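You operate a simulated robot arm through the tools that you are given. There is no shell and no other tool.

You are at the controls of a simulated robot arm. One attempt, no reset.

## Task
Top up the water can to about its 8 litres line from the water jug.
Fine: put the jug back and shut the filler lid; spill nothing. Set down upright: water jug. Where these are worked on the way, their far stop is far enough and under half their travel is too little: filler lid.

It is judged by the outcome, as a careful person would: the job done as asked, and still so three seconds after it is handed in. It fails if anything else is knocked over, pushed out of place, dropped, spilled or broken. Lids that push on must go on centred and level and be pressed home; caps that screw on are set level and turned clockwise until they are tight.

## Robot
A 7-joint arm with a two-finger gripper, fixed in place. Base frame: the origin is on the floor under the middle of its stand, x ahead of it, y to its left, z up. Units: mm, degrees, N and s.
With the tool pointing down near the work surface it reaches from about 100 to 720 mm from the base axis. Its first joint turns from -166.0 to 166.0 degrees. Payload 2.45 kg.
The TCP is the grasp point between the finger pads, 27 mm short of the fingertips. In the tool frame z runs along the fingers and y along their closing line. The gripper opens to 80 mm; its body begins 54 mm behind the TCP.
Orientation is told as [roll, pitch, yaw] about the base's x, y, z axes, in that order, counted from this pose: with the fingers straight down and closing along the base's y, the tool's x points along the base's -x, its y along +y and its z along -z.

## Interface
- The arm moves only by the tool arm_command. Its argument "moves" is a list of rows, each an object (a shift or turn left out is 0, a gripper value left out holds the last) with "linear": the shift along the tool's x, y, z in mm, a list of three; "rot": the turn, a rotation vector about the tool's x, y, z in degrees, a list of three; "grip": the opening, from 0 (shut) to 1 (fully open). In form: [{"linear": [dx, dy, dz], "rot": [wx, wy, wz], "grip": grip}, ...]. A call has 1 to 20 rows; each row shifts and turns the commanded pose from where the row before left it, along the tool's axes as they then stand. Rows are played at 5 a second. More than 50 mm and 8.6 degrees between two rows, or a gripper value outside its range, and nothing of the call is played. A pose out of reach is approached as far as the arm can. The call stops where the force on the tool passes 40 N (or 10 N more than at its start, if that is more) or the arm is blocked; 0.2 s more then pass. The fingers move at their own pace (about 153 mm/s each) and stop on an object; they squeeze with about 39 N. The grip force told is the motor's: it shows also when the fingers shut on nothing. Time passes only in rows, and 0.2 s behind the last, so rows that do not move let the fingers close. It gives the time, the measured TCP pose, the force on the tool (base axes), the opening and the grip force at its end, in the units of the frame above (readings bear some noise), with the torque about the TCP (base axes, N m) and any sound that the robot's microphone picked up.
- Cameras (640 x 400 px; columns grow to the right, rows downward): "scene" is fixed at [48.9, -499.5, 1859.5]; the picture's right is [0.08, -1.00, 0.00], its down [-0.83, -0.07, -0.56] and it looks along [0.56, 0.04, -0.83] (base axes); focal length 214 px, centre (320, 200). "wrist" rides on the gripper at [63, 12, -79] in the tool frame; the picture's right is [-0.19, 0.98, 0.00], its down [-0.72, -0.14, -0.68] and it looks along [-0.67, -0.13, 0.73] (tool axes); focal length 226 px, centre (320, 200). There is no depth. A picture from a camera that has moved, and an enlarged one, comes with that camera's place and axes in the base frame and with its lens.
- camera(camera): a new picture of that camera. It takes no simulated time.
- lift_body(by): moves the trunk up (or, below 0, down) by that many mm; the arm rides with it, the base frame stays. It gives what a move gives, with no picture.
- close_up(camera, box): a new picture of the part [left, top, right, bottom] of that camera's present view, enlarged. It takes no simulated time.
- finish_job(): hands the job in; it is judged then, once.

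Places have to be worked out from the pictures, the camera data and where the tool is seen. Open the gripper and draw the arm clear of the work before you hand the job in, unless the task says otherwise.

The tools are called after "Call:" as name(argument=value, ...) on one line, values as JSON. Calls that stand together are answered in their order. arm_command: Moves the arm, as the interface text tells. Its arguments: {"type":"object","properties":{"moves":{"type":"array","items":{"type":"object","properties":{"linear":{"type":"array","items":{"type":"number"}},"rot":{"type":"array","items":{"type":"number"}},"grip":{"type":"number"}}}}},"required":["moves"]} The other tools are called the same way: lift_body (by) moves the trunk up or down; camera (camera) takes a picture; close_up (camera, box) takes an enlarged picture of a part of a camera's view; finish_job () hands the job in.

At the start:

```text
time_s: 0.0
ee_pos: [366.9, -357.9, 1589.8]
tcp_rot: [-0.1, 0.0, 0.0]
contact_force: [0.3, 0.8, 0.5]
ft_torque: [0.01, 0.0, -0.02]
opening: 80.1
grasp_force: 0.1
trunk travel left (down, up): [-450.0, 90.0]
```

scene: 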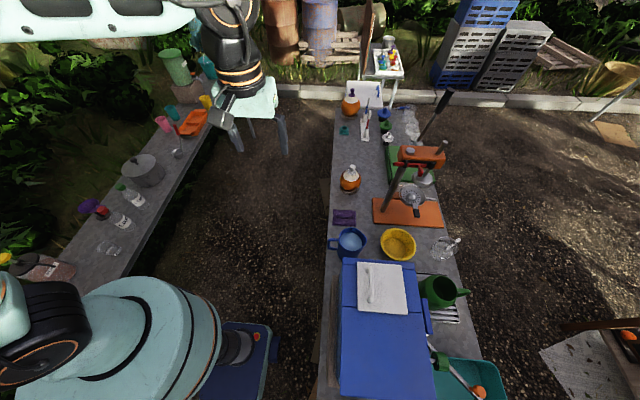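
wrist: 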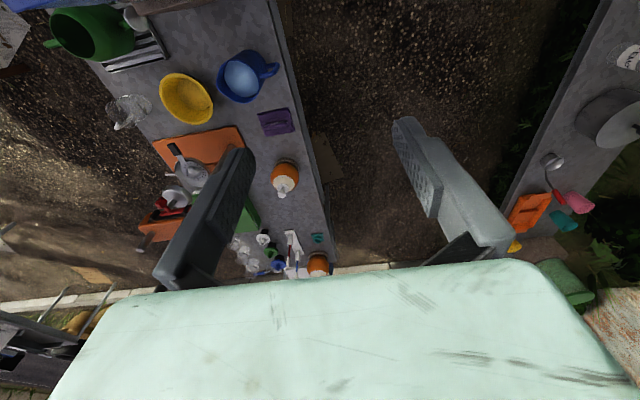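

I see a blue container with a white lid-like plate and a blue jug with water beside it. I'll look closer before moving.

Call:
close_up(camera="scene", box=[300, 200, 500, 400])

Call:
close_up(camera="scene", box=[310, 60, 470, 260])

Call:
close_up(camera="wrist", box=[40, 0, 340, 190])

Call:
close_up(camera="scene", box=[0, 80, 240, 300])

```text
2.00 times, centred on (400, 300) of scene
camera zoom: at [48.9, -499.5, 1859.5], right [0.08, -1.0, 0.0], down [-0.83, -0.07, -0.56], along [0.56, 0.04, -0.83], focal length 429 px, centre (160, 0)
```

zoom: 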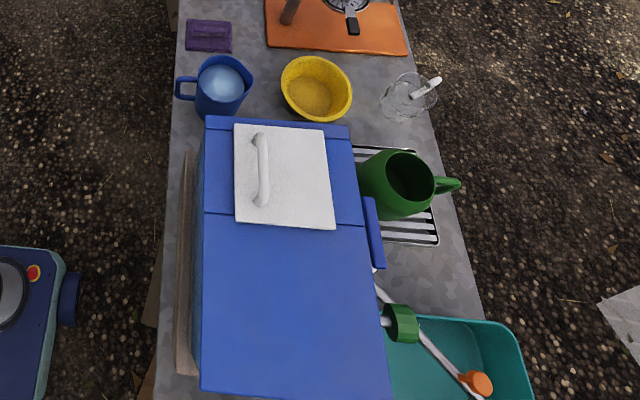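

```text
2.00 times, centred on (390, 160) of scene
camera zoom: at [48.9, -499.5, 1859.5], right [0.08, -1.0, 0.0], down [-0.83, -0.07, -0.56], along [0.56, 0.04, -0.83], focal length 429 px, centre (180, 280)
```

zoom: 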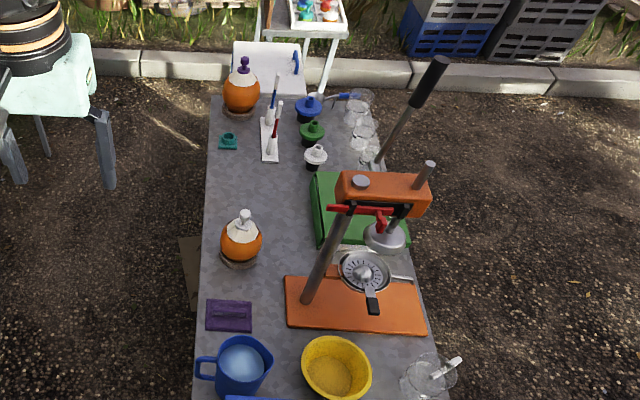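

```text
2.11 times, centred on (190, 95) of wrist
camera zoom: at [304.8, -346.0, 1668.0], right [0.19, 0.98, 0.0], down [0.72, -0.14, 0.68], along [0.67, -0.13, -0.73], focal length 476 px, centre (594, 421)
```

zoom: 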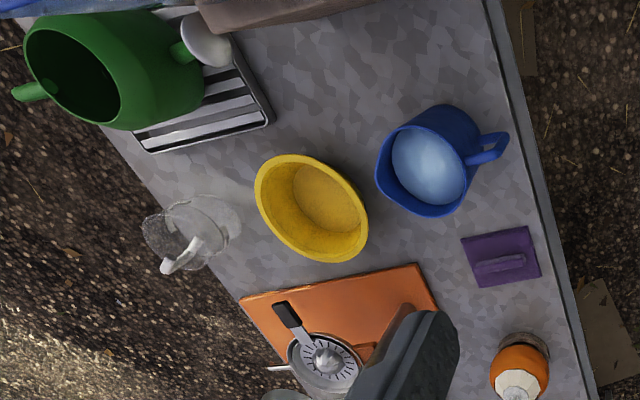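

```text
1.82 times, centred on (120, 190) of scene
camera zoom: at [48.9, -499.5, 1859.5], right [0.08, -1.0, 0.0], down [-0.83, -0.07, -0.56], along [0.56, 0.04, -0.83], focal length 390 px, centre (684, 218)
```

zoom: 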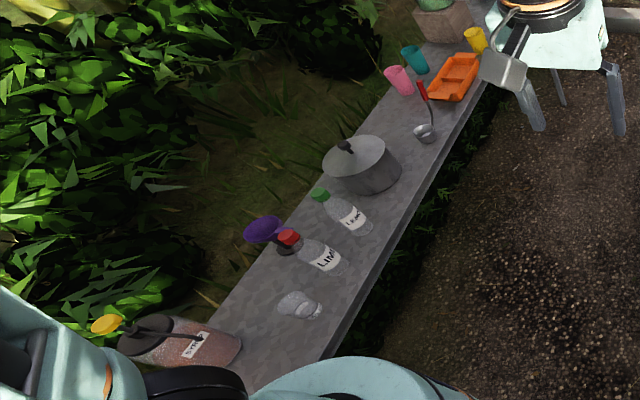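

The blue box with the white handled plate appears to be the water can, and the blue jug (handle toward +y, spout toward -y) stands next to it. I'll yaw the tool so the wrist camera looks toward -y, at the can's side.

Call:
arm_command(moves=[{"rot": [0, 0, 8.2]}, {"rot": [0, 0, 8.2]}, {"rot": [0, 0, 8.2]}, {"rot": [0, 0, 8.2]}, {"rot": [0, 0, 8.2]}, {"rot": [0, 0, 8.2]}, {"rot": [0, 0, 8.2]}, {"rot": [0, 0, 8.2]}, {"rot": [0, 0, 8.2]}, {"rot": [0, 0, 8.2]}, {"rot": [0, 0, 8]}, {}])

Call:
camera(camera="wrist")

Call:
camera(camera="scene")

```text
time_s: 2.6
ee_pos: [366.6, -357.5, 1590.0]
tcp_rot: [0.0, 0.0, -90.1]
contact_force: [0.1, 0.0, -0.2]
ft_torque: [-0.04, 0.01, 0.01]
opening: 79.9
grasp_force: 0.1
trunk travel left (down, up): [-450.0, 90.0]
```

```text
taken
camera wrist: at [380.5, -294.5, 1668.3], right [0.98, -0.19, 0.0], down [-0.14, -0.72, 0.68], along [-0.13, -0.67, -0.73], focal length 226 px, centre (320, 200)
```

wrist: 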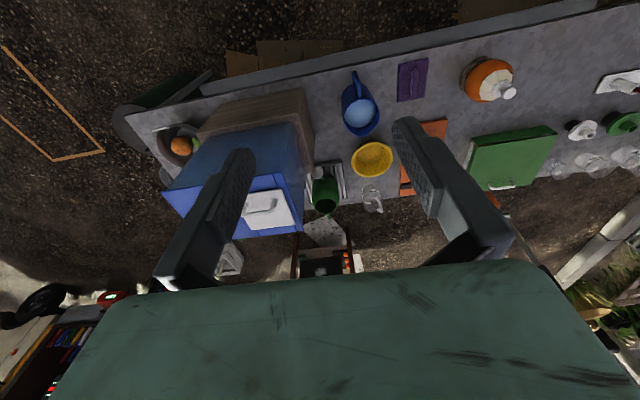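

```text
taken
```

scene: 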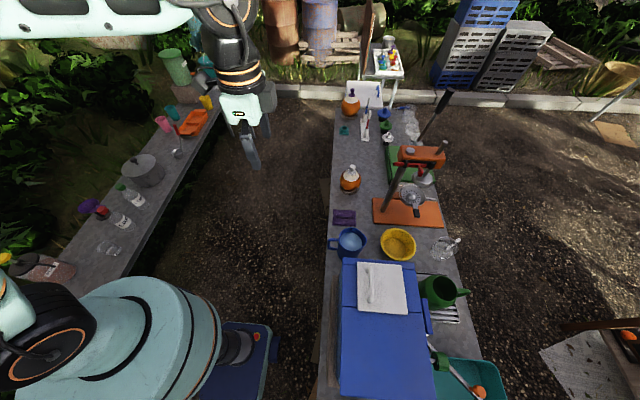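

Call:
close_up(camera="wrist", box=[120, 60, 400, 260])

```text
2.00 times, centred on (260, 160) of wrist
camera zoom: at [380.5, -294.5, 1668.3], right [0.98, -0.19, 0.0], down [-0.14, -0.72, 0.68], along [-0.13, -0.67, -0.73], focal length 452 px, centre (440, 280)
```

zoom: 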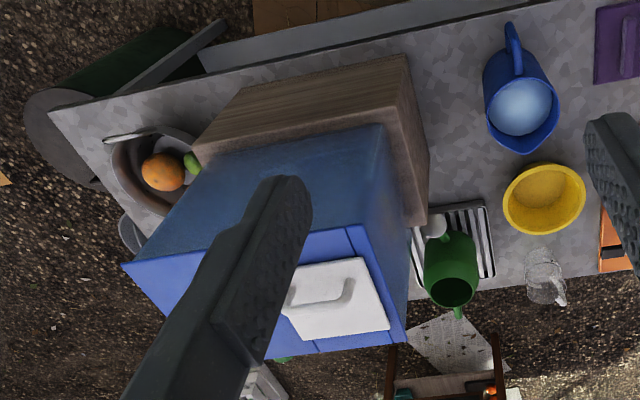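

Call:
close_up(camera="scene", box=[400, 260, 480, 320])

Call:
close_up(camera="scene", box=[325, 220, 405, 280])

Call:
close_up(camera="scene", box=[340, 255, 440, 325])

Call:
close_up(camera="scene", box=[400, 320, 520, 400])

```text
6.67 times, centred on (440, 290) of scene
camera zoom: at [48.9, -499.5, 1859.5], right [0.08, -1.0, 0.0], down [-0.83, -0.07, -0.56], along [0.56, 0.04, -0.83], focal length 1430 px, centre (-480, -400)
```

zoom: 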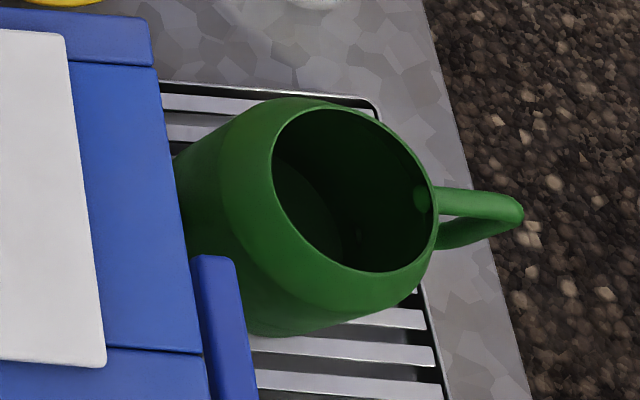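

```text
6.67 times, centred on (365, 250) of scene
camera zoom: at [48.9, -499.5, 1859.5], right [0.08, -1.0, 0.0], down [-0.83, -0.07, -0.56], along [0.56, 0.04, -0.83], focal length 1430 px, centre (20, -133)
```

zoom: 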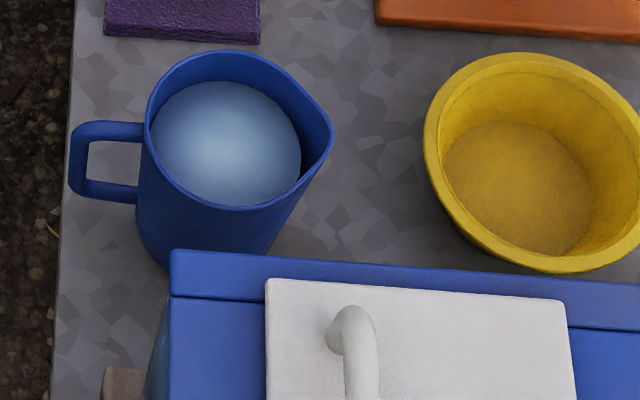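

```text
5.71 times, centred on (390, 290) of scene
camera zoom: at [48.9, -499.5, 1859.5], right [0.08, -1.0, 0.0], down [-0.83, -0.07, -0.56], along [0.56, 0.04, -0.83], focal length 1226 px, centre (-80, -314)
```

zoom: 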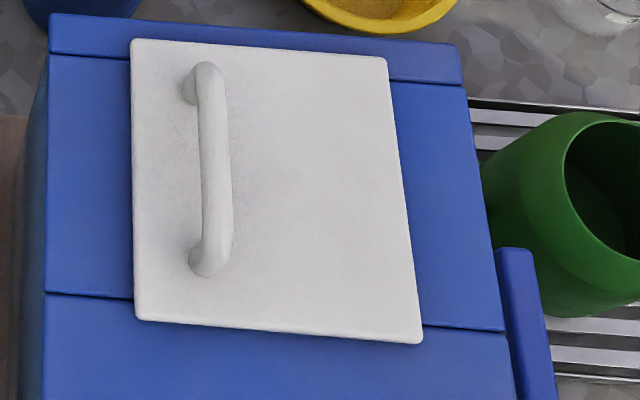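

```text
5.00 times, centred on (460, 360) of scene
camera zoom: at [48.9, -499.5, 1859.5], right [0.08, -1.0, 0.0], down [-0.83, -0.07, -0.56], along [0.56, 0.04, -0.83], focal length 1072 px, centre (-380, -600)
```

zoom: 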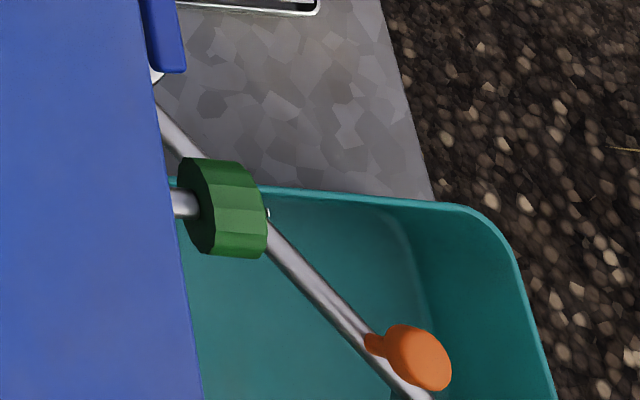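

Lid is near (179, -652, 1278) by triangulation, handle on its +y side (so hinge on -y). I'll swing the camera to look at the can's +x face to find the level gauge.

Call:
arm_command(moves=[{"linear": [-2, 30, 30]}, {"linear": [-2, 30, 30]}, {"linear": [-2, 30, 30], "rot": [0, 0, 7.5]}, {"linear": [-2, 30, 30], "rot": [0, 0, 7.5]}, {"linear": [10, 28, 30], "rot": [0, 0, 7.5]}, {"linear": [15, 26, 30], "rot": [0, 0, 7.5]}, {"linear": [18, 24, 30], "rot": [0, 0, 7.5]}, {"rot": [0, 0, 7.5]}, {}])

Call:
camera(camera="wrist")

Call:
camera(camera="scene")

```text
time_s: 4.6
ee_pos: [575.4, -359.9, 1378.7]
tcp_rot: [0.0, 0.0, -135.1]
contact_force: [0.6, -0.7, -0.3]
ft_torque: [0.0, -0.01, 0.03]
opening: 79.8
grasp_force: 0.1
trunk travel left (down, up): [-450.0, 90.0]
```

```text
taken
camera wrist: at [630.8, -324.9, 1457.5], right [0.56, -0.83, 0.0], down [-0.61, -0.41, 0.68], along [-0.57, -0.38, -0.73], focal length 226 px, centre (320, 200)
```

wrist: 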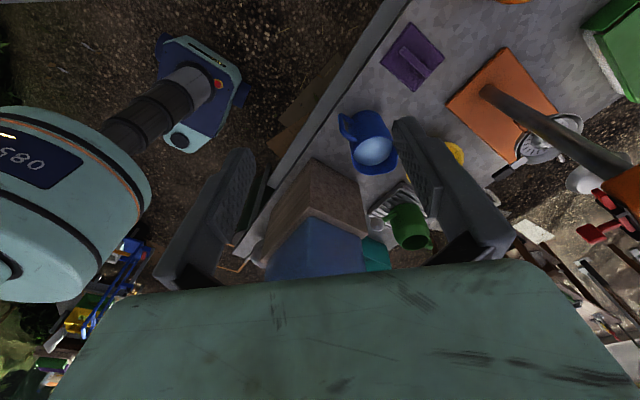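

```text
taken
```

scene: 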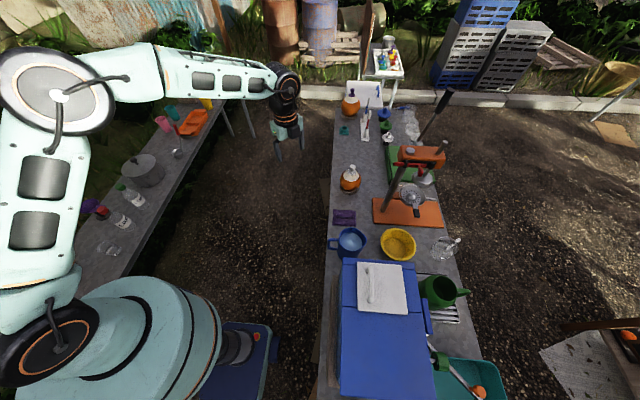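

Call:
arm_command(moves=[{"rot": [0, -8.3, 0]}, {"rot": [0, -8.3, 0]}, {"rot": [0, -8.3, 0]}, {}])

Call:
camera(camera="wrist")

Call:
close_up(camera="wrist", box=[240, 60, 400, 180])

```text
time_s: 5.6
ee_pos: [575.5, -362.4, 1380.2]
tcp_rot: [0.0, -25.0, -135.1]
contact_force: [-0.6, 0.0, -0.6]
ft_torque: [-0.05, -0.02, -0.01]
opening: 79.7
grasp_force: 0.1
trunk travel left (down, up): [-450.0, 90.0]
```

```text
taken
camera wrist: at [649.2, -306.1, 1424.3], right [0.57, -0.82, 0.08], down [-0.36, -0.16, 0.92], along [-0.74, -0.55, -0.38], focal length 226 px, centre (320, 200)
```

wrist: 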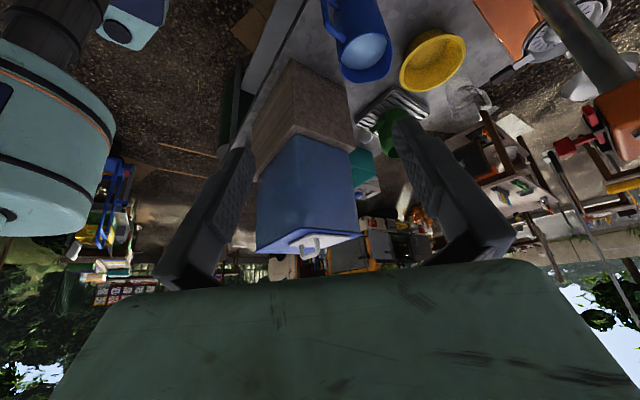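

```text
3.33 times, centred on (320, 120) of wrist
camera zoom: at [649.2, -306.1, 1424.3], right [0.57, -0.82, 0.08], down [-0.36, -0.16, 0.92], along [-0.74, -0.55, -0.38], focal length 754 px, centre (320, 467)
```

zoom: 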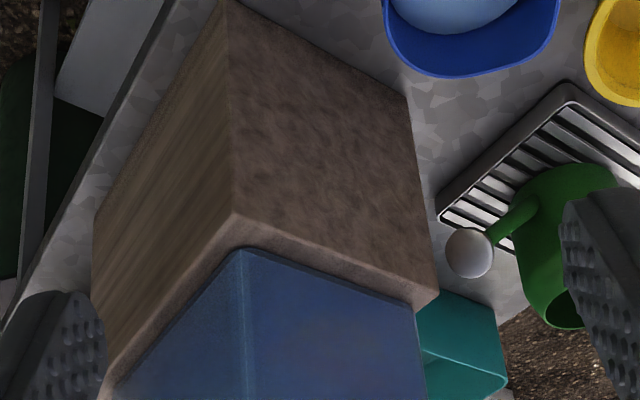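

Call:
close_up(camera="wrist", box=[240, 130, 380, 260])

```text
3.08 times, centred on (310, 195) of wrist
camera zoom: at [649.2, -306.1, 1424.3], right [0.57, -0.82, 0.08], down [-0.36, -0.16, 0.92], along [-0.74, -0.55, -0.38], focal length 696 px, centre (351, 215)
```

zoom: 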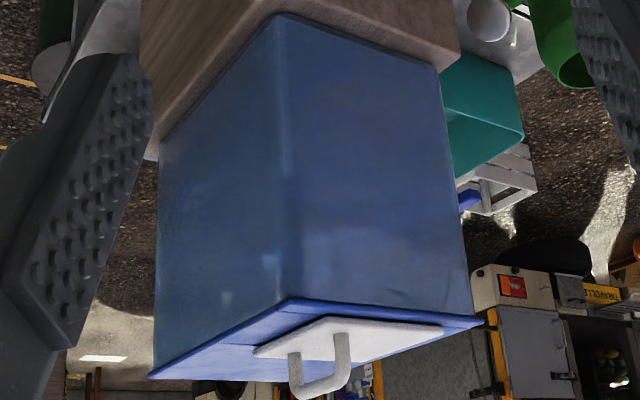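

The can is a translucent blue box roughly x -34..253, y -551..-751, z 1052..1280, sitting on a wooden block; no scale on the +x face. I'll move to look straight at its +y face.

Call:
arm_command(moves=[{"rot": [-3.17, 0, -6.8]}, {"rot": [-3.17, 0, -6.8]}, {"rot": [-3.17, 0, -6.8]}, {"rot": [-3.17, 0, -6.8]}, {"rot": [-3.17, 0, -6.8]}, {"rot": [-3.17, 0, -6.8]}, {"linear": [6.3, -42.5, 5.9]}, {"linear": [6.3, -42.5, 5.9]}, {"linear": [6.3, -42.5, 5.9]}, {"linear": [6.3, -42.5, 5.9]}, {"linear": [6.3, -42.5, 5.9]}, {"linear": [6.3, -42.5, 5.9]}, {"linear": [6.3, -42.5, 5.9]}, {"linear": [6.3, -42.5, 5.9]}, {"linear": [6.3, -42.5, 5.9]}, {"linear": [6.3, -42.5, 5.9]}, {}])

Call:
camera(camera="wrist")

Call:
camera(camera="scene")

```text
time_s: 9.2
ee_pos: [159.8, -348.0, 1304.8]
tcp_rot: [0.0, -24.9, -89.8]
contact_force: [0.3, -0.1, -0.3]
ft_torque: [-0.01, 0.03, 0.0]
opening: 79.8
grasp_force: 0.0
out of reach, approached as far as the arm can: row 16
trunk travel left (down, up): [-450.0, 90.0]
```

```text
taken
camera wrist: at [173.6, -256.8, 1349.2], right [0.98, -0.17, 0.08], down [-0.14, -0.36, 0.92], along [-0.13, -0.91, -0.38], focal length 226 px, centre (320, 200)
```

wrist: 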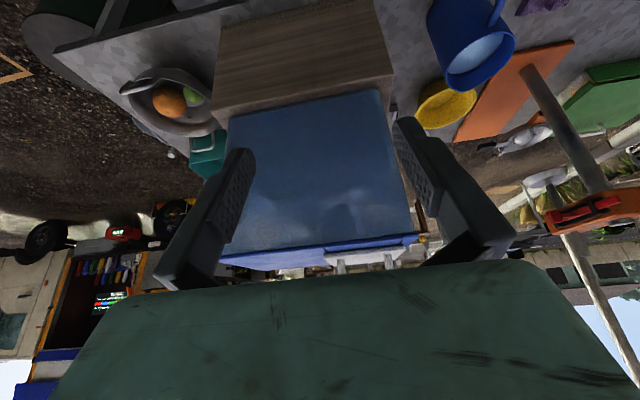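

```text
taken
```

scene: 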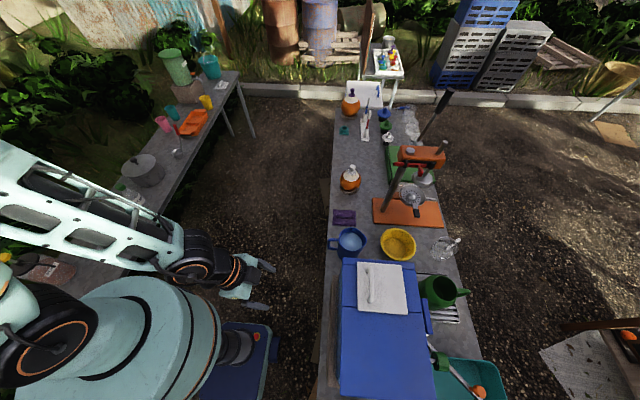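

Call:
close_up(camera="wrist", box=[210, 80, 430, 270])

```text
2.11 times, centred on (320, 175) of wrist
camera zoom: at [173.6, -256.8, 1349.2], right [0.98, -0.17, 0.08], down [-0.14, -0.36, 0.92], along [-0.13, -0.91, -0.38], focal length 476 px, centre (320, 253)
```

zoom: 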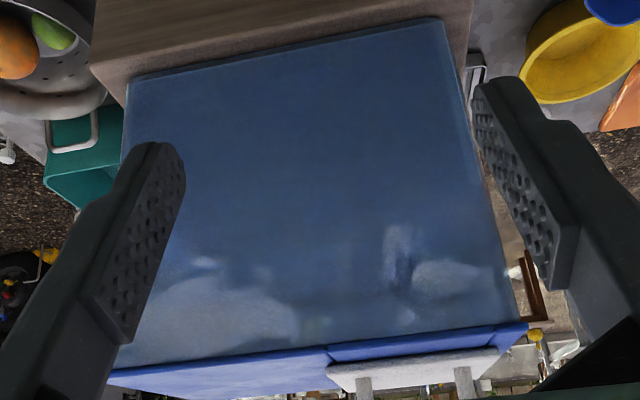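

Call:
close_up(camera="wrist", box=[250, 160, 410, 260])

Call:
close_up(camera="wrist", box=[220, 85, 400, 180])

```text
4.00 times, centred on (330, 210) of wrist
camera zoom: at [173.6, -256.8, 1349.2], right [0.98, -0.17, 0.08], down [-0.14, -0.36, 0.92], along [-0.13, -0.91, -0.38], focal length 904 px, centre (280, 160)
```

zoom: 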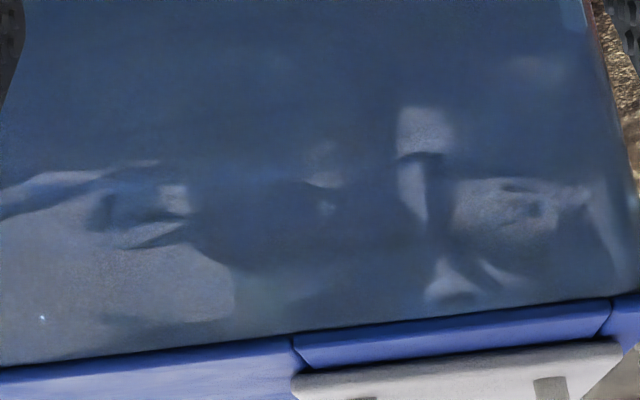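

```text
3.56 times, centred on (310, 132) of wrist
camera zoom: at [173.6, -256.8, 1349.2], right [0.98, -0.17, 0.08], down [-0.14, -0.36, 0.92], along [-0.13, -0.91, -0.38], focal length 804 px, centre (356, 440)
```

zoom: 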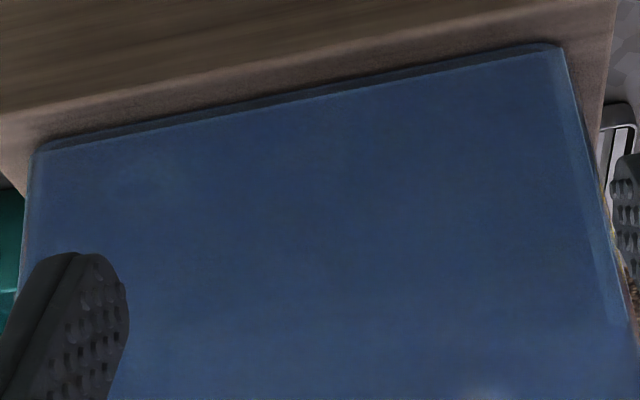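

The +x and +y faces show no scale, so the marks may be inside or on the far side; opening the lid is needed anyway. Lid top is at z≈1298 with the handle bar along x near (178, -611, 1334). I'll raise, untilt and yaw back to 0 so the fingers can straddle the bar.

Call:
arm_command(moves=[{"rot": [0, 8.3, 0]}, {"rot": [0, 8.3, 0]}, {"rot": [0, 8.3, 0]}, {"linear": [-10, 0, -40]}, {"linear": [-10, 0, -40]}, {"linear": [-10, 0, -40]}, {"linear": [-10, 0, -40]}, {}])

Call:
arm_command(moves=[{"rot": [0, 0, -8.2]}, {"rot": [0, 0, -8.2]}, {"rot": [0, 0, -8.2]}, {"rot": [0, 0, -8.2]}, {"rot": [0, 0, -8.2]}, {"rot": [0, 0, -8.2]}, {"rot": [0, 0, -8.2]}, {"rot": [0, 0, -8.2]}, {"rot": [0, 0, -8.2]}, {"rot": [0, 0, -8.2]}, {"rot": [0, 0, -8]}, {}])

Call:
camera(camera="wrist")

Call:
camera(camera="scene")

```text
time_s: 11.0
ee_pos: [160.1, -390.1, 1464.9]
tcp_rot: [-0.1, 0.0, -90.0]
contact_force: [-0.2, 0.1, 0.5]
ft_torque: [-0.03, 0.04, -0.04]
opening: 80.0
grasp_force: 0.1
trunk travel left (down, up): [-450.0, 90.0]
```

```text
time_s: 13.6
ee_pos: [161.4, -389.2, 1464.3]
tcp_rot: [0.0, -0.1, 0.1]
contact_force: [-0.4, -0.5, -1.1]
ft_torque: [-0.01, 0.02, -0.02]
opening: 80.2
grasp_force: 0.0
trunk travel left (down, up): [-450.0, 90.0]
```

```text
taken
camera wrist: at [98.5, -376.7, 1543.5], right [0.19, 0.98, 0.0], down [0.72, -0.14, 0.68], along [0.67, -0.13, -0.73], focal length 226 px, centre (320, 200)
```

wrist: 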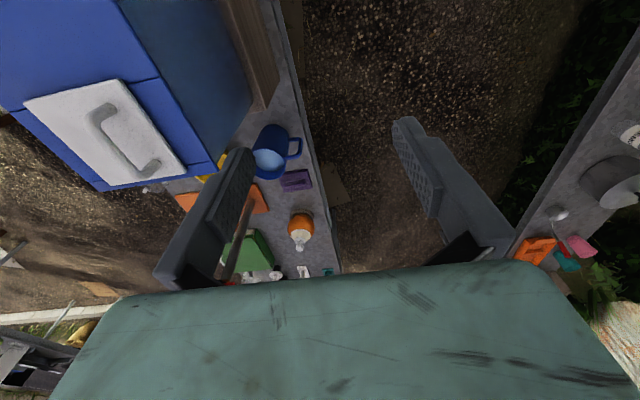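

```text
taken
```

scene: 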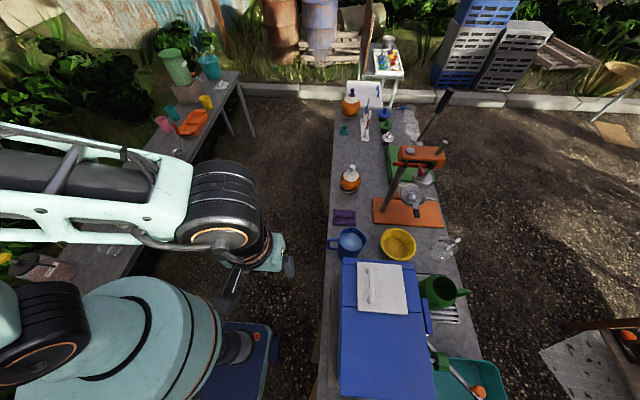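

Call:
close_up(camera="wrist", box=[0, 60, 240, 200])

```text
2.67 times, centred on (120, 130) of wrist
camera zoom: at [98.5, -376.7, 1543.5], right [0.19, 0.98, 0.0], down [0.72, -0.14, 0.68], along [0.67, -0.13, -0.73], focal length 603 px, centre (853, 387)
```

zoom: 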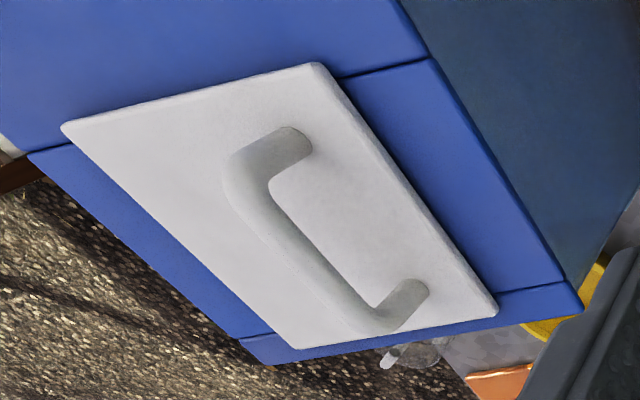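

Handle bar is at about (183, -615, 1331), x from 147 to 222. I'll tilt 15° (fingers toward -y and down), narrow the gripper to ~36 mm and go to a standoff 70 mm from the bar.

Call:
arm_command(moves=[{"rot": [7.5, 0, 0], "grip": 0.45}, {"rot": [7.5, 0, 0]}, {"linear": [-4.3, -36.7, 20.9]}, {"linear": [-4.3, -36.7, 20.9]}, {"linear": [-4.3, -36.7, 20.9]}, {"linear": [-4.3, -36.7, 20.9]}, {"linear": [-4.3, -36.7, 20.9]}, {}])

Call:
camera(camera="wrist")

Call:
camera(camera="scene")

```text
time_s: 15.4
ee_pos: [181.1, -591.5, 1413.2]
tcp_rot: [-15.1, -0.2, 0.0]
contact_force: [-0.6, 0.0, 0.2]
ft_torque: [-0.04, 0.0, -0.02]
opening: 36.2
grasp_force: 0.1
trunk travel left (down, up): [-450.0, 90.0]
```

```text
taken
camera wrist: at [118.9, -559.7, 1486.1], right [0.19, 0.95, -0.26], down [0.72, 0.04, 0.7], along [0.67, -0.32, -0.67], focal length 226 px, centre (320, 200)
```

wrist: 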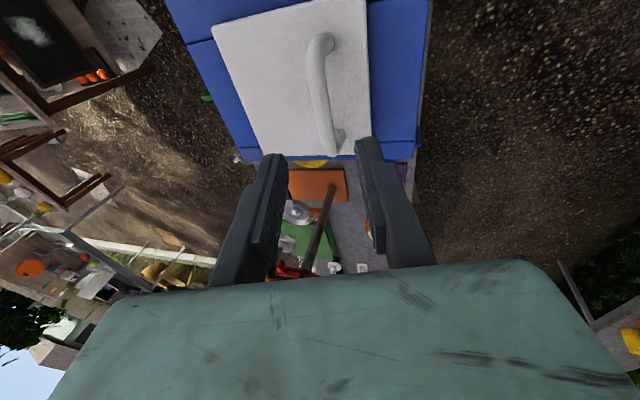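

```text
taken
```

scene: 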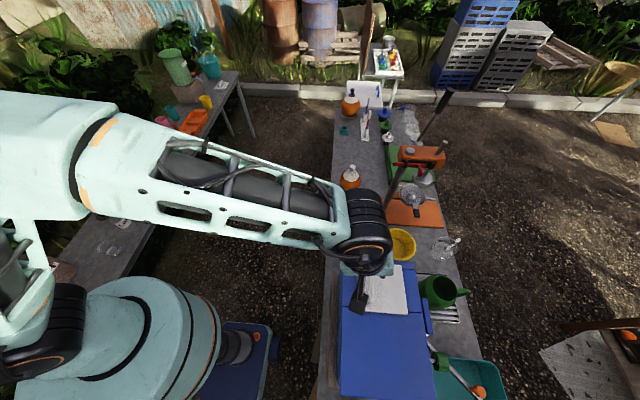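

Call:
arm_command(moves=[{"linear": [0, 0, 20]}, {"linear": [0, 0, 20]}, {"linear": [-1, 0, 16]}, {"linear": [-1, 0, 14]}, {}])

Call:
camera(camera="wrist")

Call:
close_up(camera="scene", box=[330, 230, 430, 330])

```text
time_s: 16.6
ee_pos: [183.6, -611.9, 1343.3]
tcp_rot: [-15.0, -0.2, -0.1]
contact_force: [-0.2, -0.1, -0.7]
ft_torque: [-0.01, -0.02, 0.01]
opening: 36.0
grasp_force: 0.1
trunk travel left (down, up): [-450.0, 90.0]
```

```text
taken
camera wrist: at [122.3, -580.4, 1415.7], right [0.19, 0.95, -0.25], down [0.72, 0.04, 0.7], along [0.67, -0.32, -0.67], focal length 226 px, centre (320, 200)
```

wrist: 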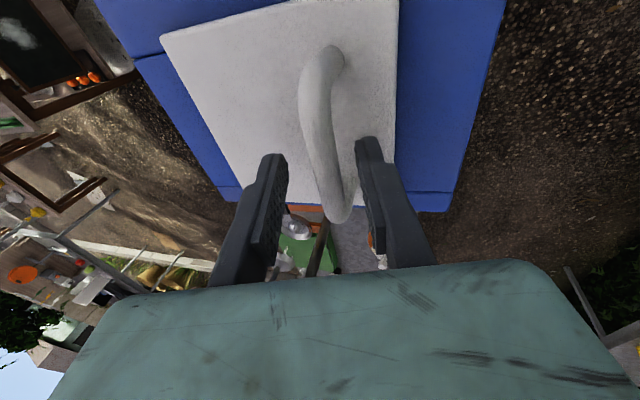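

```text
4.00 times, centred on (380, 280) of scene
camera zoom: at [48.9, -499.5, 1859.5], right [0.08, -1.0, 0.0], down [-0.83, -0.07, -0.56], along [0.56, 0.04, -0.83], focal length 858 px, centre (80, -120)
```

zoom: 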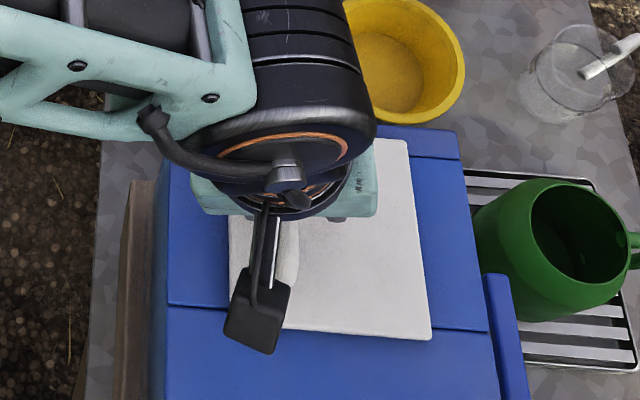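

The bar sits between the fingers. Closing on it.

Call:
arm_command(moves=[{"grip": 0.0}, {}, {}])

Call:
camera(camera="wrist")

```text
time_s: 17.4
ee_pos: [184.2, -612.4, 1342.4]
tcp_rot: [-15.0, -0.1, 0.0]
contact_force: [0.5, 3.8, 0.8]
ft_torque: [0.02, -0.01, 0.0]
opening: 11.1
grasp_force: 38.9
trunk travel left (down, up): [-450.0, 90.0]
```

```text
taken
camera wrist: at [122.4, -580.2, 1415.8], right [0.19, 0.95, -0.25], down [0.72, 0.04, 0.7], along [0.67, -0.32, -0.67], focal length 226 px, centre (320, 200)
```

wrist: 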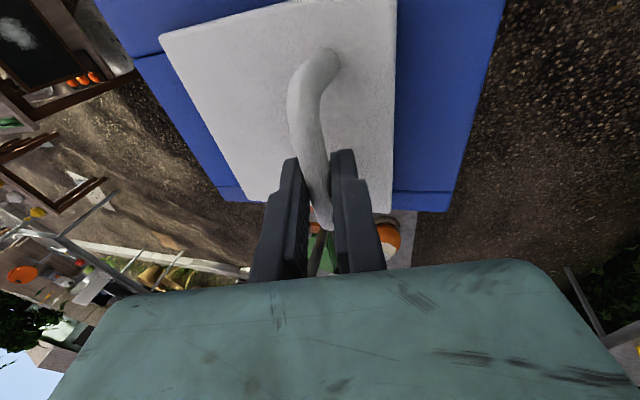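

Bar gripped (11 mm). I'll start opening the lid by following the arc about a hinge at about (y -701, z 1294), first 20°.

Call:
arm_command(moves=[{"linear": [0, -5.5, -5.9]}, {"linear": [0, -5.5, -5.9]}, {"linear": [0, -6.4, -4.9]}, {"linear": [0, -6.4, -4.9]}, {}])

Call:
camera(camera="wrist")

Call:
close_up(camera="scene", box=[330, 230, 430, 330])

```text
time_s: 18.6
ee_pos: [184.0, -630.8, 1369.6]
tcp_rot: [-15.0, -0.1, 0.1]
contact_force: [-1.0, -4.1, -4.8]
ft_torque: [0.02, -0.03, -0.02]
opening: 11.0
grasp_force: 37.9
trunk travel left (down, up): [-450.0, 90.0]
```

```text
taken
camera wrist: at [122.4, -598.7, 1442.6], right [0.19, 0.95, -0.25], down [0.72, 0.04, 0.7], along [0.67, -0.32, -0.67], focal length 226 px, centre (320, 200)
```

wrist: 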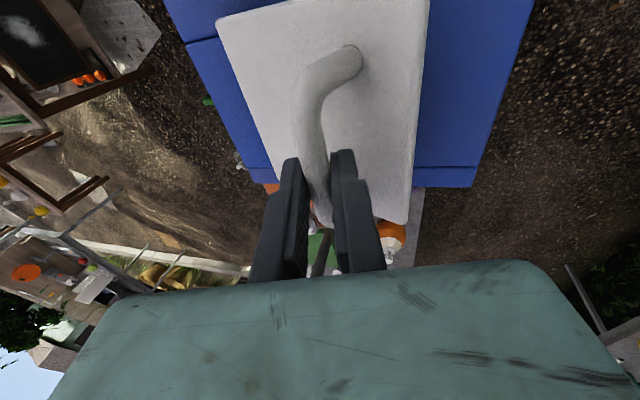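

```text
4.00 times, centred on (380, 280) of scene
camera zoom: at [48.9, -499.5, 1859.5], right [0.08, -1.0, 0.0], down [-0.83, -0.07, -0.56], along [0.56, 0.04, -0.83], focal length 858 px, centre (80, -120)
```

zoom: 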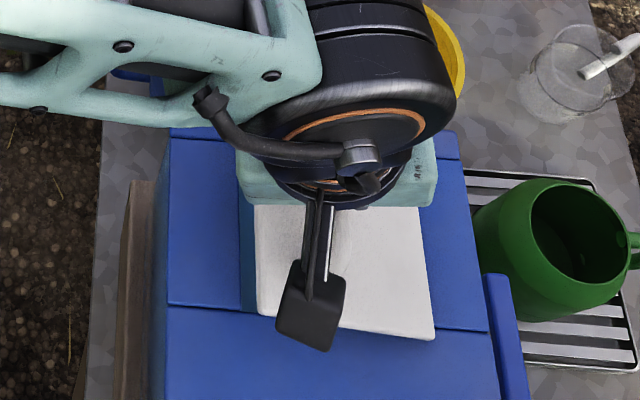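

The lid is hinging up with small forces. Continuing the arc to about 50°.

Call:
arm_command(moves=[{"linear": [0, -7.2, -3.7]}, {"linear": [0, -7.2, -3.6]}, {"linear": [0, -7.7, -2.4]}, {"linear": [0, -7.7, -2.3]}, {"linear": [0, -8, -1]}, {"linear": [0, -8, -1]}, {}])

Call:
camera(camera="wrist")

Call:
close_up(camera="scene", box=[330, 230, 430, 330])

```text
time_s: 20.2
ee_pos: [184.3, -671.1, 1395.2]
tcp_rot: [-14.9, -0.1, -0.1]
contact_force: [-1.5, 0.5, -3.3]
ft_torque: [0.05, 0.03, 0.0]
opening: 11.4
grasp_force: 38.6
trunk travel left (down, up): [-450.0, 90.0]
```

```text
taken
camera wrist: at [122.4, -638.9, 1468.3], right [0.19, 0.95, -0.25], down [0.72, 0.04, 0.7], along [0.67, -0.32, -0.67], focal length 226 px, centre (320, 200)
```

wrist: 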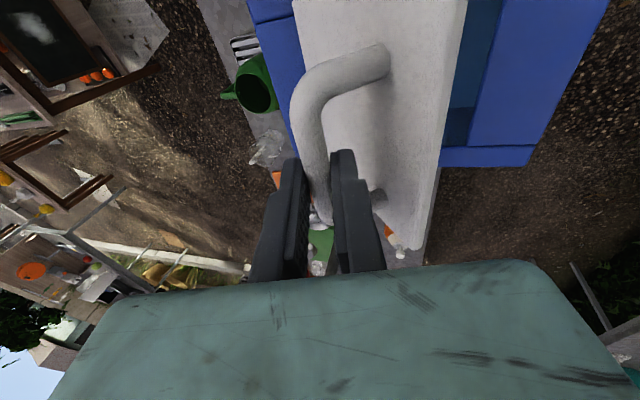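

```text
4.00 times, centred on (380, 280) of scene
camera zoom: at [48.9, -499.5, 1859.5], right [0.08, -1.0, 0.0], down [-0.83, -0.07, -0.56], along [0.56, 0.04, -0.83], focal length 858 px, centre (80, -120)
```

zoom: 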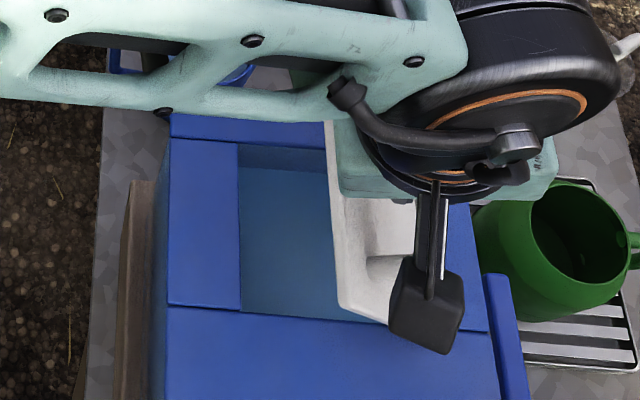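

Call:
arm_command(moves=[{"linear": [0, -8, 0.4]}, {"linear": [0, -8, 0.4]}, {"linear": [0, -7.8, 1.8]}, {"linear": [0, -7.8, 1.8]}, {}])

Call:
camera(camera="wrist")

Call:
close_up(camera="scene", box=[330, 230, 430, 330])

```text
time_s: 21.4
ee_pos: [183.9, -701.2, 1399.9]
tcp_rot: [-15.2, -0.1, 0.0]
contact_force: [3.0, 0.4, 1.9]
ft_torque: [0.03, -0.13, 0.03]
opening: 11.4
grasp_force: 38.2
trunk travel left (down, up): [-450.0, 90.0]
```

```text
taken
camera wrist: at [122.3, -669.1, 1473.2], right [0.19, 0.95, -0.26], down [0.72, 0.04, 0.7], along [0.67, -0.32, -0.67], focal length 226 px, centre (320, 200)
```

wrist: 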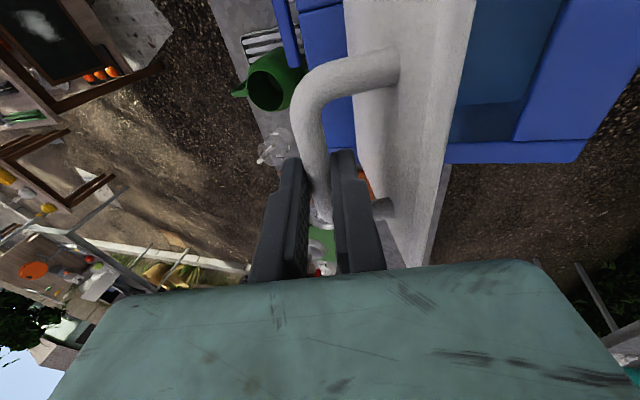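

```text
4.00 times, centred on (380, 280) of scene
camera zoom: at [48.9, -499.5, 1859.5], right [0.08, -1.0, 0.0], down [-0.83, -0.07, -0.56], along [0.56, 0.04, -0.83], focal length 858 px, centre (80, -120)
```

zoom: 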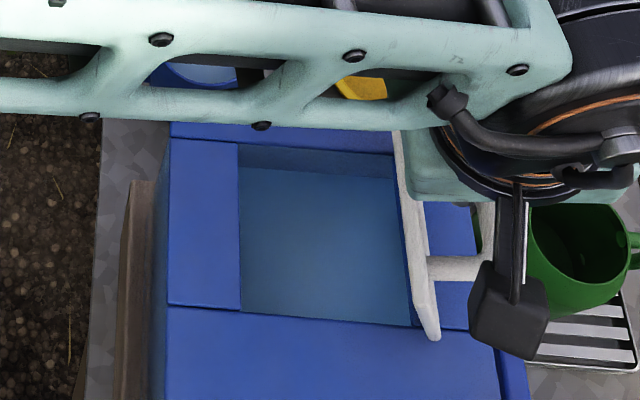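

Call:
arm_command(moves=[{"linear": [0, -7.4, 3.1]}, {"linear": [0, -7.4, 3.1]}, {}])

Call:
camera(camera="wrist")

Call:
close_up(camera="scene", box=[330, 230, 430, 330])

```text
time_s: 22.2
ee_pos: [184.1, -717.8, 1398.1]
tcp_rot: [-15.1, 0.1, 0.0]
contact_force: [3.1, 1.4, 1.8]
ft_torque: [0.07, -0.12, 0.05]
opening: 11.0
grasp_force: 38.3
trunk travel left (down, up): [-450.0, 90.0]
```

```text
taken
camera wrist: at [122.4, -684.9, 1470.4], right [0.19, 0.95, -0.25], down [0.72, 0.04, 0.7], along [0.67, -0.32, -0.67], focal length 226 px, centre (320, 200)
```

wrist: 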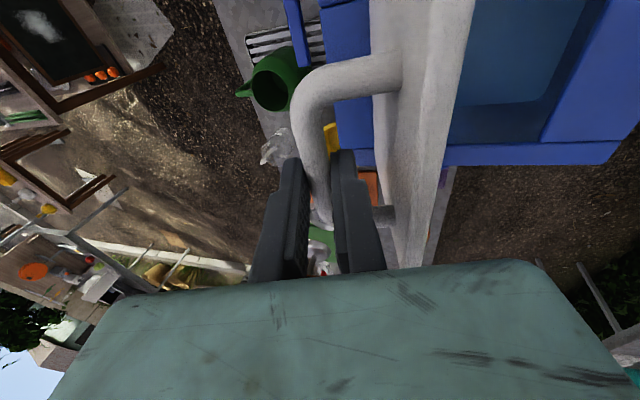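

```text
4.00 times, centred on (380, 280) of scene
camera zoom: at [48.9, -499.5, 1859.5], right [0.08, -1.0, 0.0], down [-0.83, -0.07, -0.56], along [0.56, 0.04, -0.83], focal length 858 px, centre (80, -120)
```

zoom: 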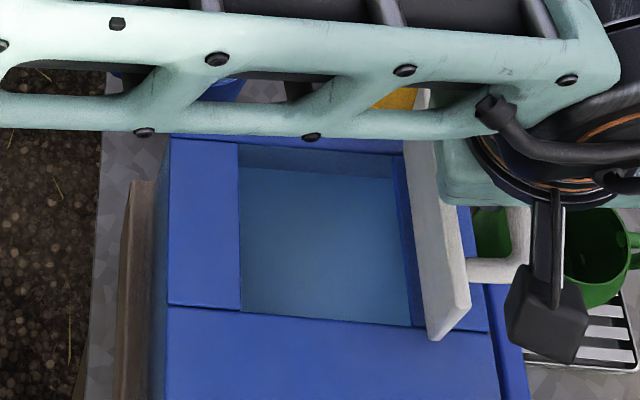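

Call:
arm_command(moves=[{"linear": [0, -6.8, 4.0], "rot": [-4, 0, 0]}, {"linear": [0, -6.8, 4.0], "rot": [-4, 0, 0]}, {"linear": [0, -6.5, 4.5], "rot": [-4, 0, 0]}, {}])

Call:
camera(camera="wrist")

Call:
close_up(camera="scene", box=[330, 230, 430, 330])

```text
time_s: 22.9
ee_pos: [185.1, -725.9, 1394.8]
tcp_rot: [-5.6, 0.1, 0.1]
contact_force: [-3.9, 28.1, 7.5]
ft_torque: [0.15, -0.05, 0.05]
opening: 11.1
grasp_force: 38.8
trunk travel left (down, up): [-450.0, 90.0]
stopped in row 3: the force on the tool passed its limit at 46 N (the readings are from after the stop); the commanded pose is now the measured one
```

```text
taken
camera wrist: at [122.4, -706.6, 1472.3], right [0.19, 0.98, -0.09], down [0.72, -0.07, 0.69], along [0.67, -0.2, -0.72], focal length 226 px, centre (320, 200)
```

wrist: 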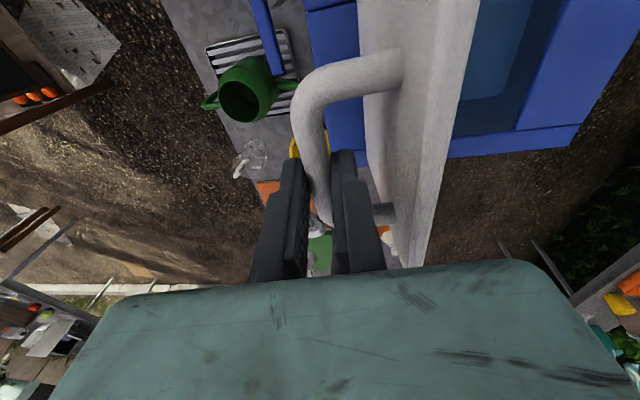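

```text
4.00 times, centred on (380, 280) of scene
camera zoom: at [48.9, -499.5, 1859.5], right [0.08, -1.0, 0.0], down [-0.83, -0.07, -0.56], along [0.56, 0.04, -0.83], focal length 858 px, centre (80, -120)
```

zoom: 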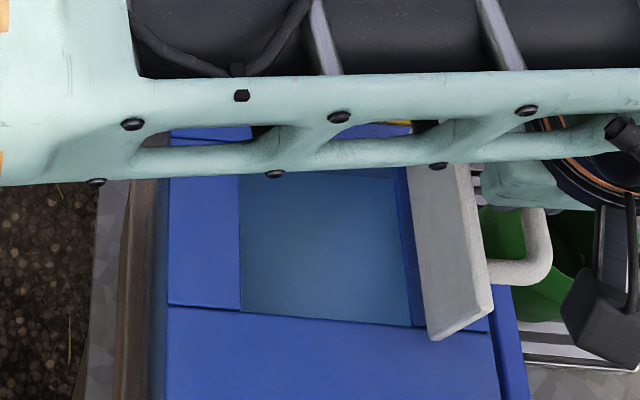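

The lid has reached its far stop (~85°). I'll ease off, open the fingers just a little (inner finger is between lid and bar), and draw straight up.

Call:
arm_command(moves=[{"linear": [0, 2.5, 0]}, {"grip": 0.22}, {}])

Call:
camera(camera="wrist")

```text
time_s: 23.7
ee_pos: [184.9, -730.9, 1390.7]
tcp_rot: [-5.5, 0.0, 0.1]
contact_force: [0.1, 4.2, -3.0]
ft_torque: [-0.02, -0.04, 0.03]
opening: 21.4
grasp_force: 2.8
trunk travel left (down, up): [-450.0, 90.0]
```

```text
taken
camera wrist: at [122.9, -710.6, 1467.7], right [0.19, 0.98, -0.09], down [0.72, -0.07, 0.69], along [0.67, -0.2, -0.72], focal length 226 px, centre (320, 200)
```

wrist: 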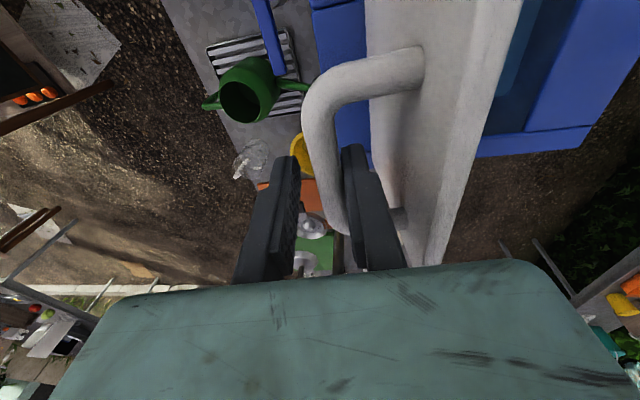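

Call:
arm_command(moves=[{"linear": [0, -0.6, -8]}, {"linear": [0, -1.2, -15]}, {"linear": [0, -1.5, -18]}, {"linear": [0, -1.5, -20]}, {}])

Call:
camera(camera="wrist")

Call:
close_up(camera="scene", box=[330, 230, 430, 330])

```text
time_s: 24.9
ee_pos: [185.8, -731.1, 1453.4]
tcp_rot: [-5.7, 0.0, -0.1]
contact_force: [-0.2, 0.1, 0.2]
ft_torque: [-0.01, 0.0, 0.02]
opening: 17.5
grasp_force: 0.0
trunk travel left (down, up): [-450.0, 90.0]
```

```text
taken
camera wrist: at [122.8, -710.3, 1529.0], right [0.19, 0.98, -0.1], down [0.72, -0.07, 0.69], along [0.67, -0.2, -0.72], focal length 226 px, centre (320, 200)
```

wrist: 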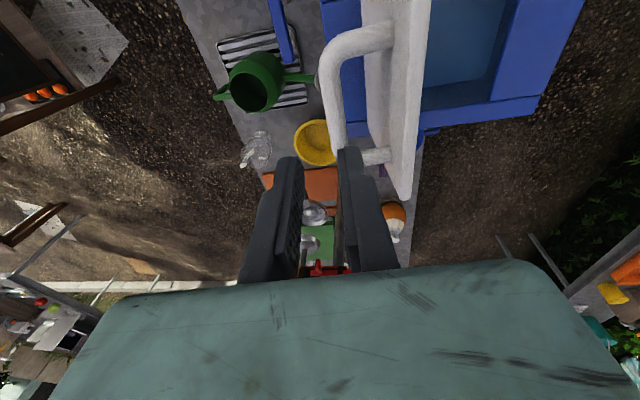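

```text
4.00 times, centred on (380, 280) of scene
camera zoom: at [48.9, -499.5, 1859.5], right [0.08, -1.0, 0.0], down [-0.83, -0.07, -0.56], along [0.56, 0.04, -0.83], focal length 858 px, centre (80, -120)
```

zoom: 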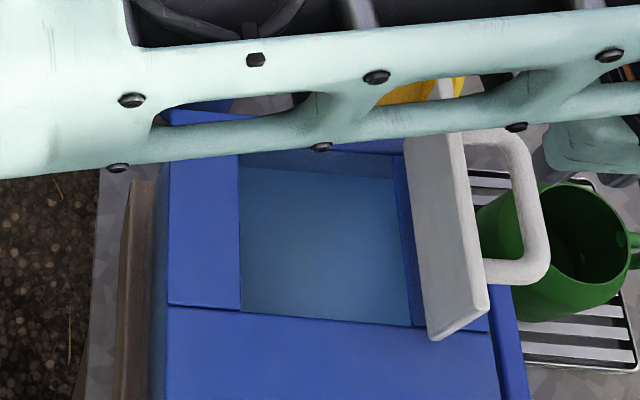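

The lid stays up on its own. Now I'll back off toward the robot and yaw the camera to look into the opening for a scale and the present level.

Call:
arm_command(moves=[{"linear": [0, 0, -30], "rot": [-5.6, 0, 0]}, {"linear": [0, 43, 0]}, {"linear": [0, 43, 0]}, {"linear": [0, 43, 0]}, {"linear": [0, 43, 0]}, {"rot": [0, 0, 8.2]}, {"rot": [0, 0, 8.2]}, {"rot": [0, 0, 8.2]}, {"rot": [0, 0, 8.2]}, {"rot": [0, 0, 8.2]}, {"rot": [0, 0, 8.2]}, {"rot": [0, 0, 8.2]}, {"rot": [0, 0, 8.2]}, {"rot": [0, 0, 8.2]}, {"rot": [0, 0, 8.2]}, {"rot": [0, 0, 8]}, {"linear": [0, 0, 30]}, {"linear": [0, 0, 30]}, {}])

Call:
camera(camera="wrist")

Call:
close_up(camera="scene", box=[320, 230, 440, 330])

```text
time_s: 28.9
ee_pos: [184.8, -549.7, 1419.8]
tcp_rot: [0.0, -0.1, -90.0]
contact_force: [0.5, 0.1, 0.0]
ft_torque: [-0.01, 0.04, -0.01]
opening: 17.9
grasp_force: 0.0
out of reach, approached as far as the arm can: row 1
trunk travel left (down, up): [-450.0, 90.0]
```

```text
taken
camera wrist: at [198.3, -486.8, 1498.8], right [0.98, -0.19, 0.0], down [-0.14, -0.72, 0.68], along [-0.13, -0.67, -0.73], focal length 226 px, centre (320, 200)
```

wrist: 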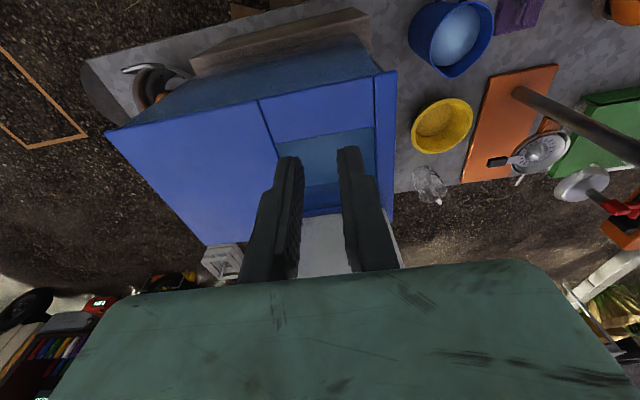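

```text
4.00 times, centred on (380, 280) of scene
camera zoom: at [48.9, -499.5, 1859.5], right [0.08, -1.0, 0.0], down [-0.83, -0.07, -0.56], along [0.56, 0.04, -0.83], focal length 858 px, centre (80, -120)
```

zoom: 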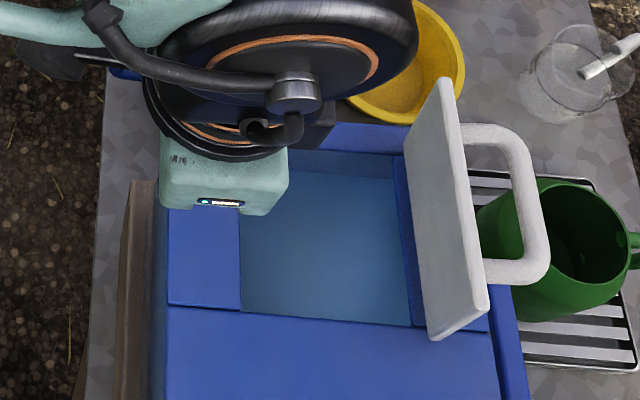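

Call:
arm_command(moves=[{"grip": 1.0}, {}])

Call:
close_up(camera="wrist", box=[230, 90, 410, 230])

Call:
close_up(camera="scene", box=[360, 260, 420, 320])

```text
time_s: 29.5
ee_pos: [184.9, -549.5, 1420.2]
tcp_rot: [0.0, 0.2, -89.9]
contact_force: [-0.4, 0.0, 0.0]
ft_torque: [0.02, -0.02, 0.03]
opening: 79.8
grasp_force: 0.1
trunk travel left (down, up): [-450.0, 90.0]
```

```text
2.86 times, centred on (320, 160) of wrist
camera zoom: at [198.4, -487.0, 1498.8], right [0.98, -0.19, 0.0], down [-0.14, -0.72, 0.68], along [-0.13, -0.67, -0.73], focal length 646 px, centre (320, 314)
```

zoom: 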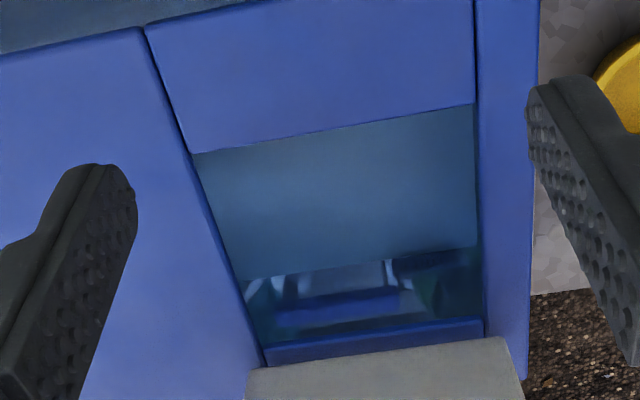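

```text
6.67 times, centred on (390, 290) of scene
camera zoom: at [48.9, -499.5, 1859.5], right [0.08, -1.0, 0.0], down [-0.83, -0.07, -0.56], along [0.56, 0.04, -0.83], focal length 1430 px, centre (-147, -400)
```

zoom: 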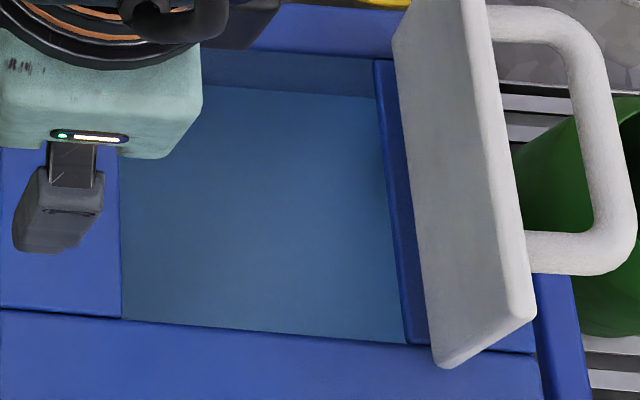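

Call:
close_up(camera="wrist", box=[290, 160, 380, 220])

```text
6.67 times, centred on (335, 190) of wrist
camera zoom: at [198.4, -487.0, 1498.8], right [0.98, -0.19, 0.0], down [-0.14, -0.72, 0.68], along [-0.13, -0.67, -0.73], focal length 1507 px, centre (220, 267)
```

zoom: 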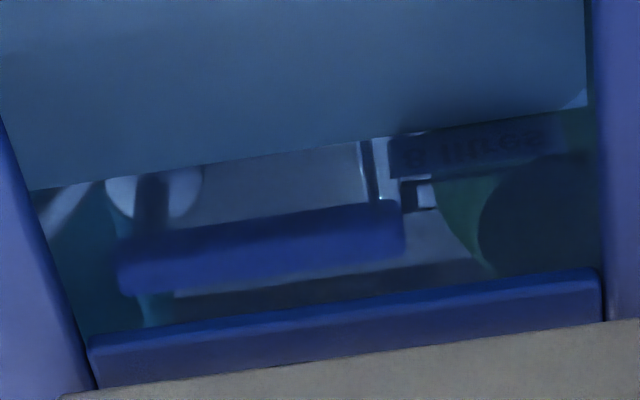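

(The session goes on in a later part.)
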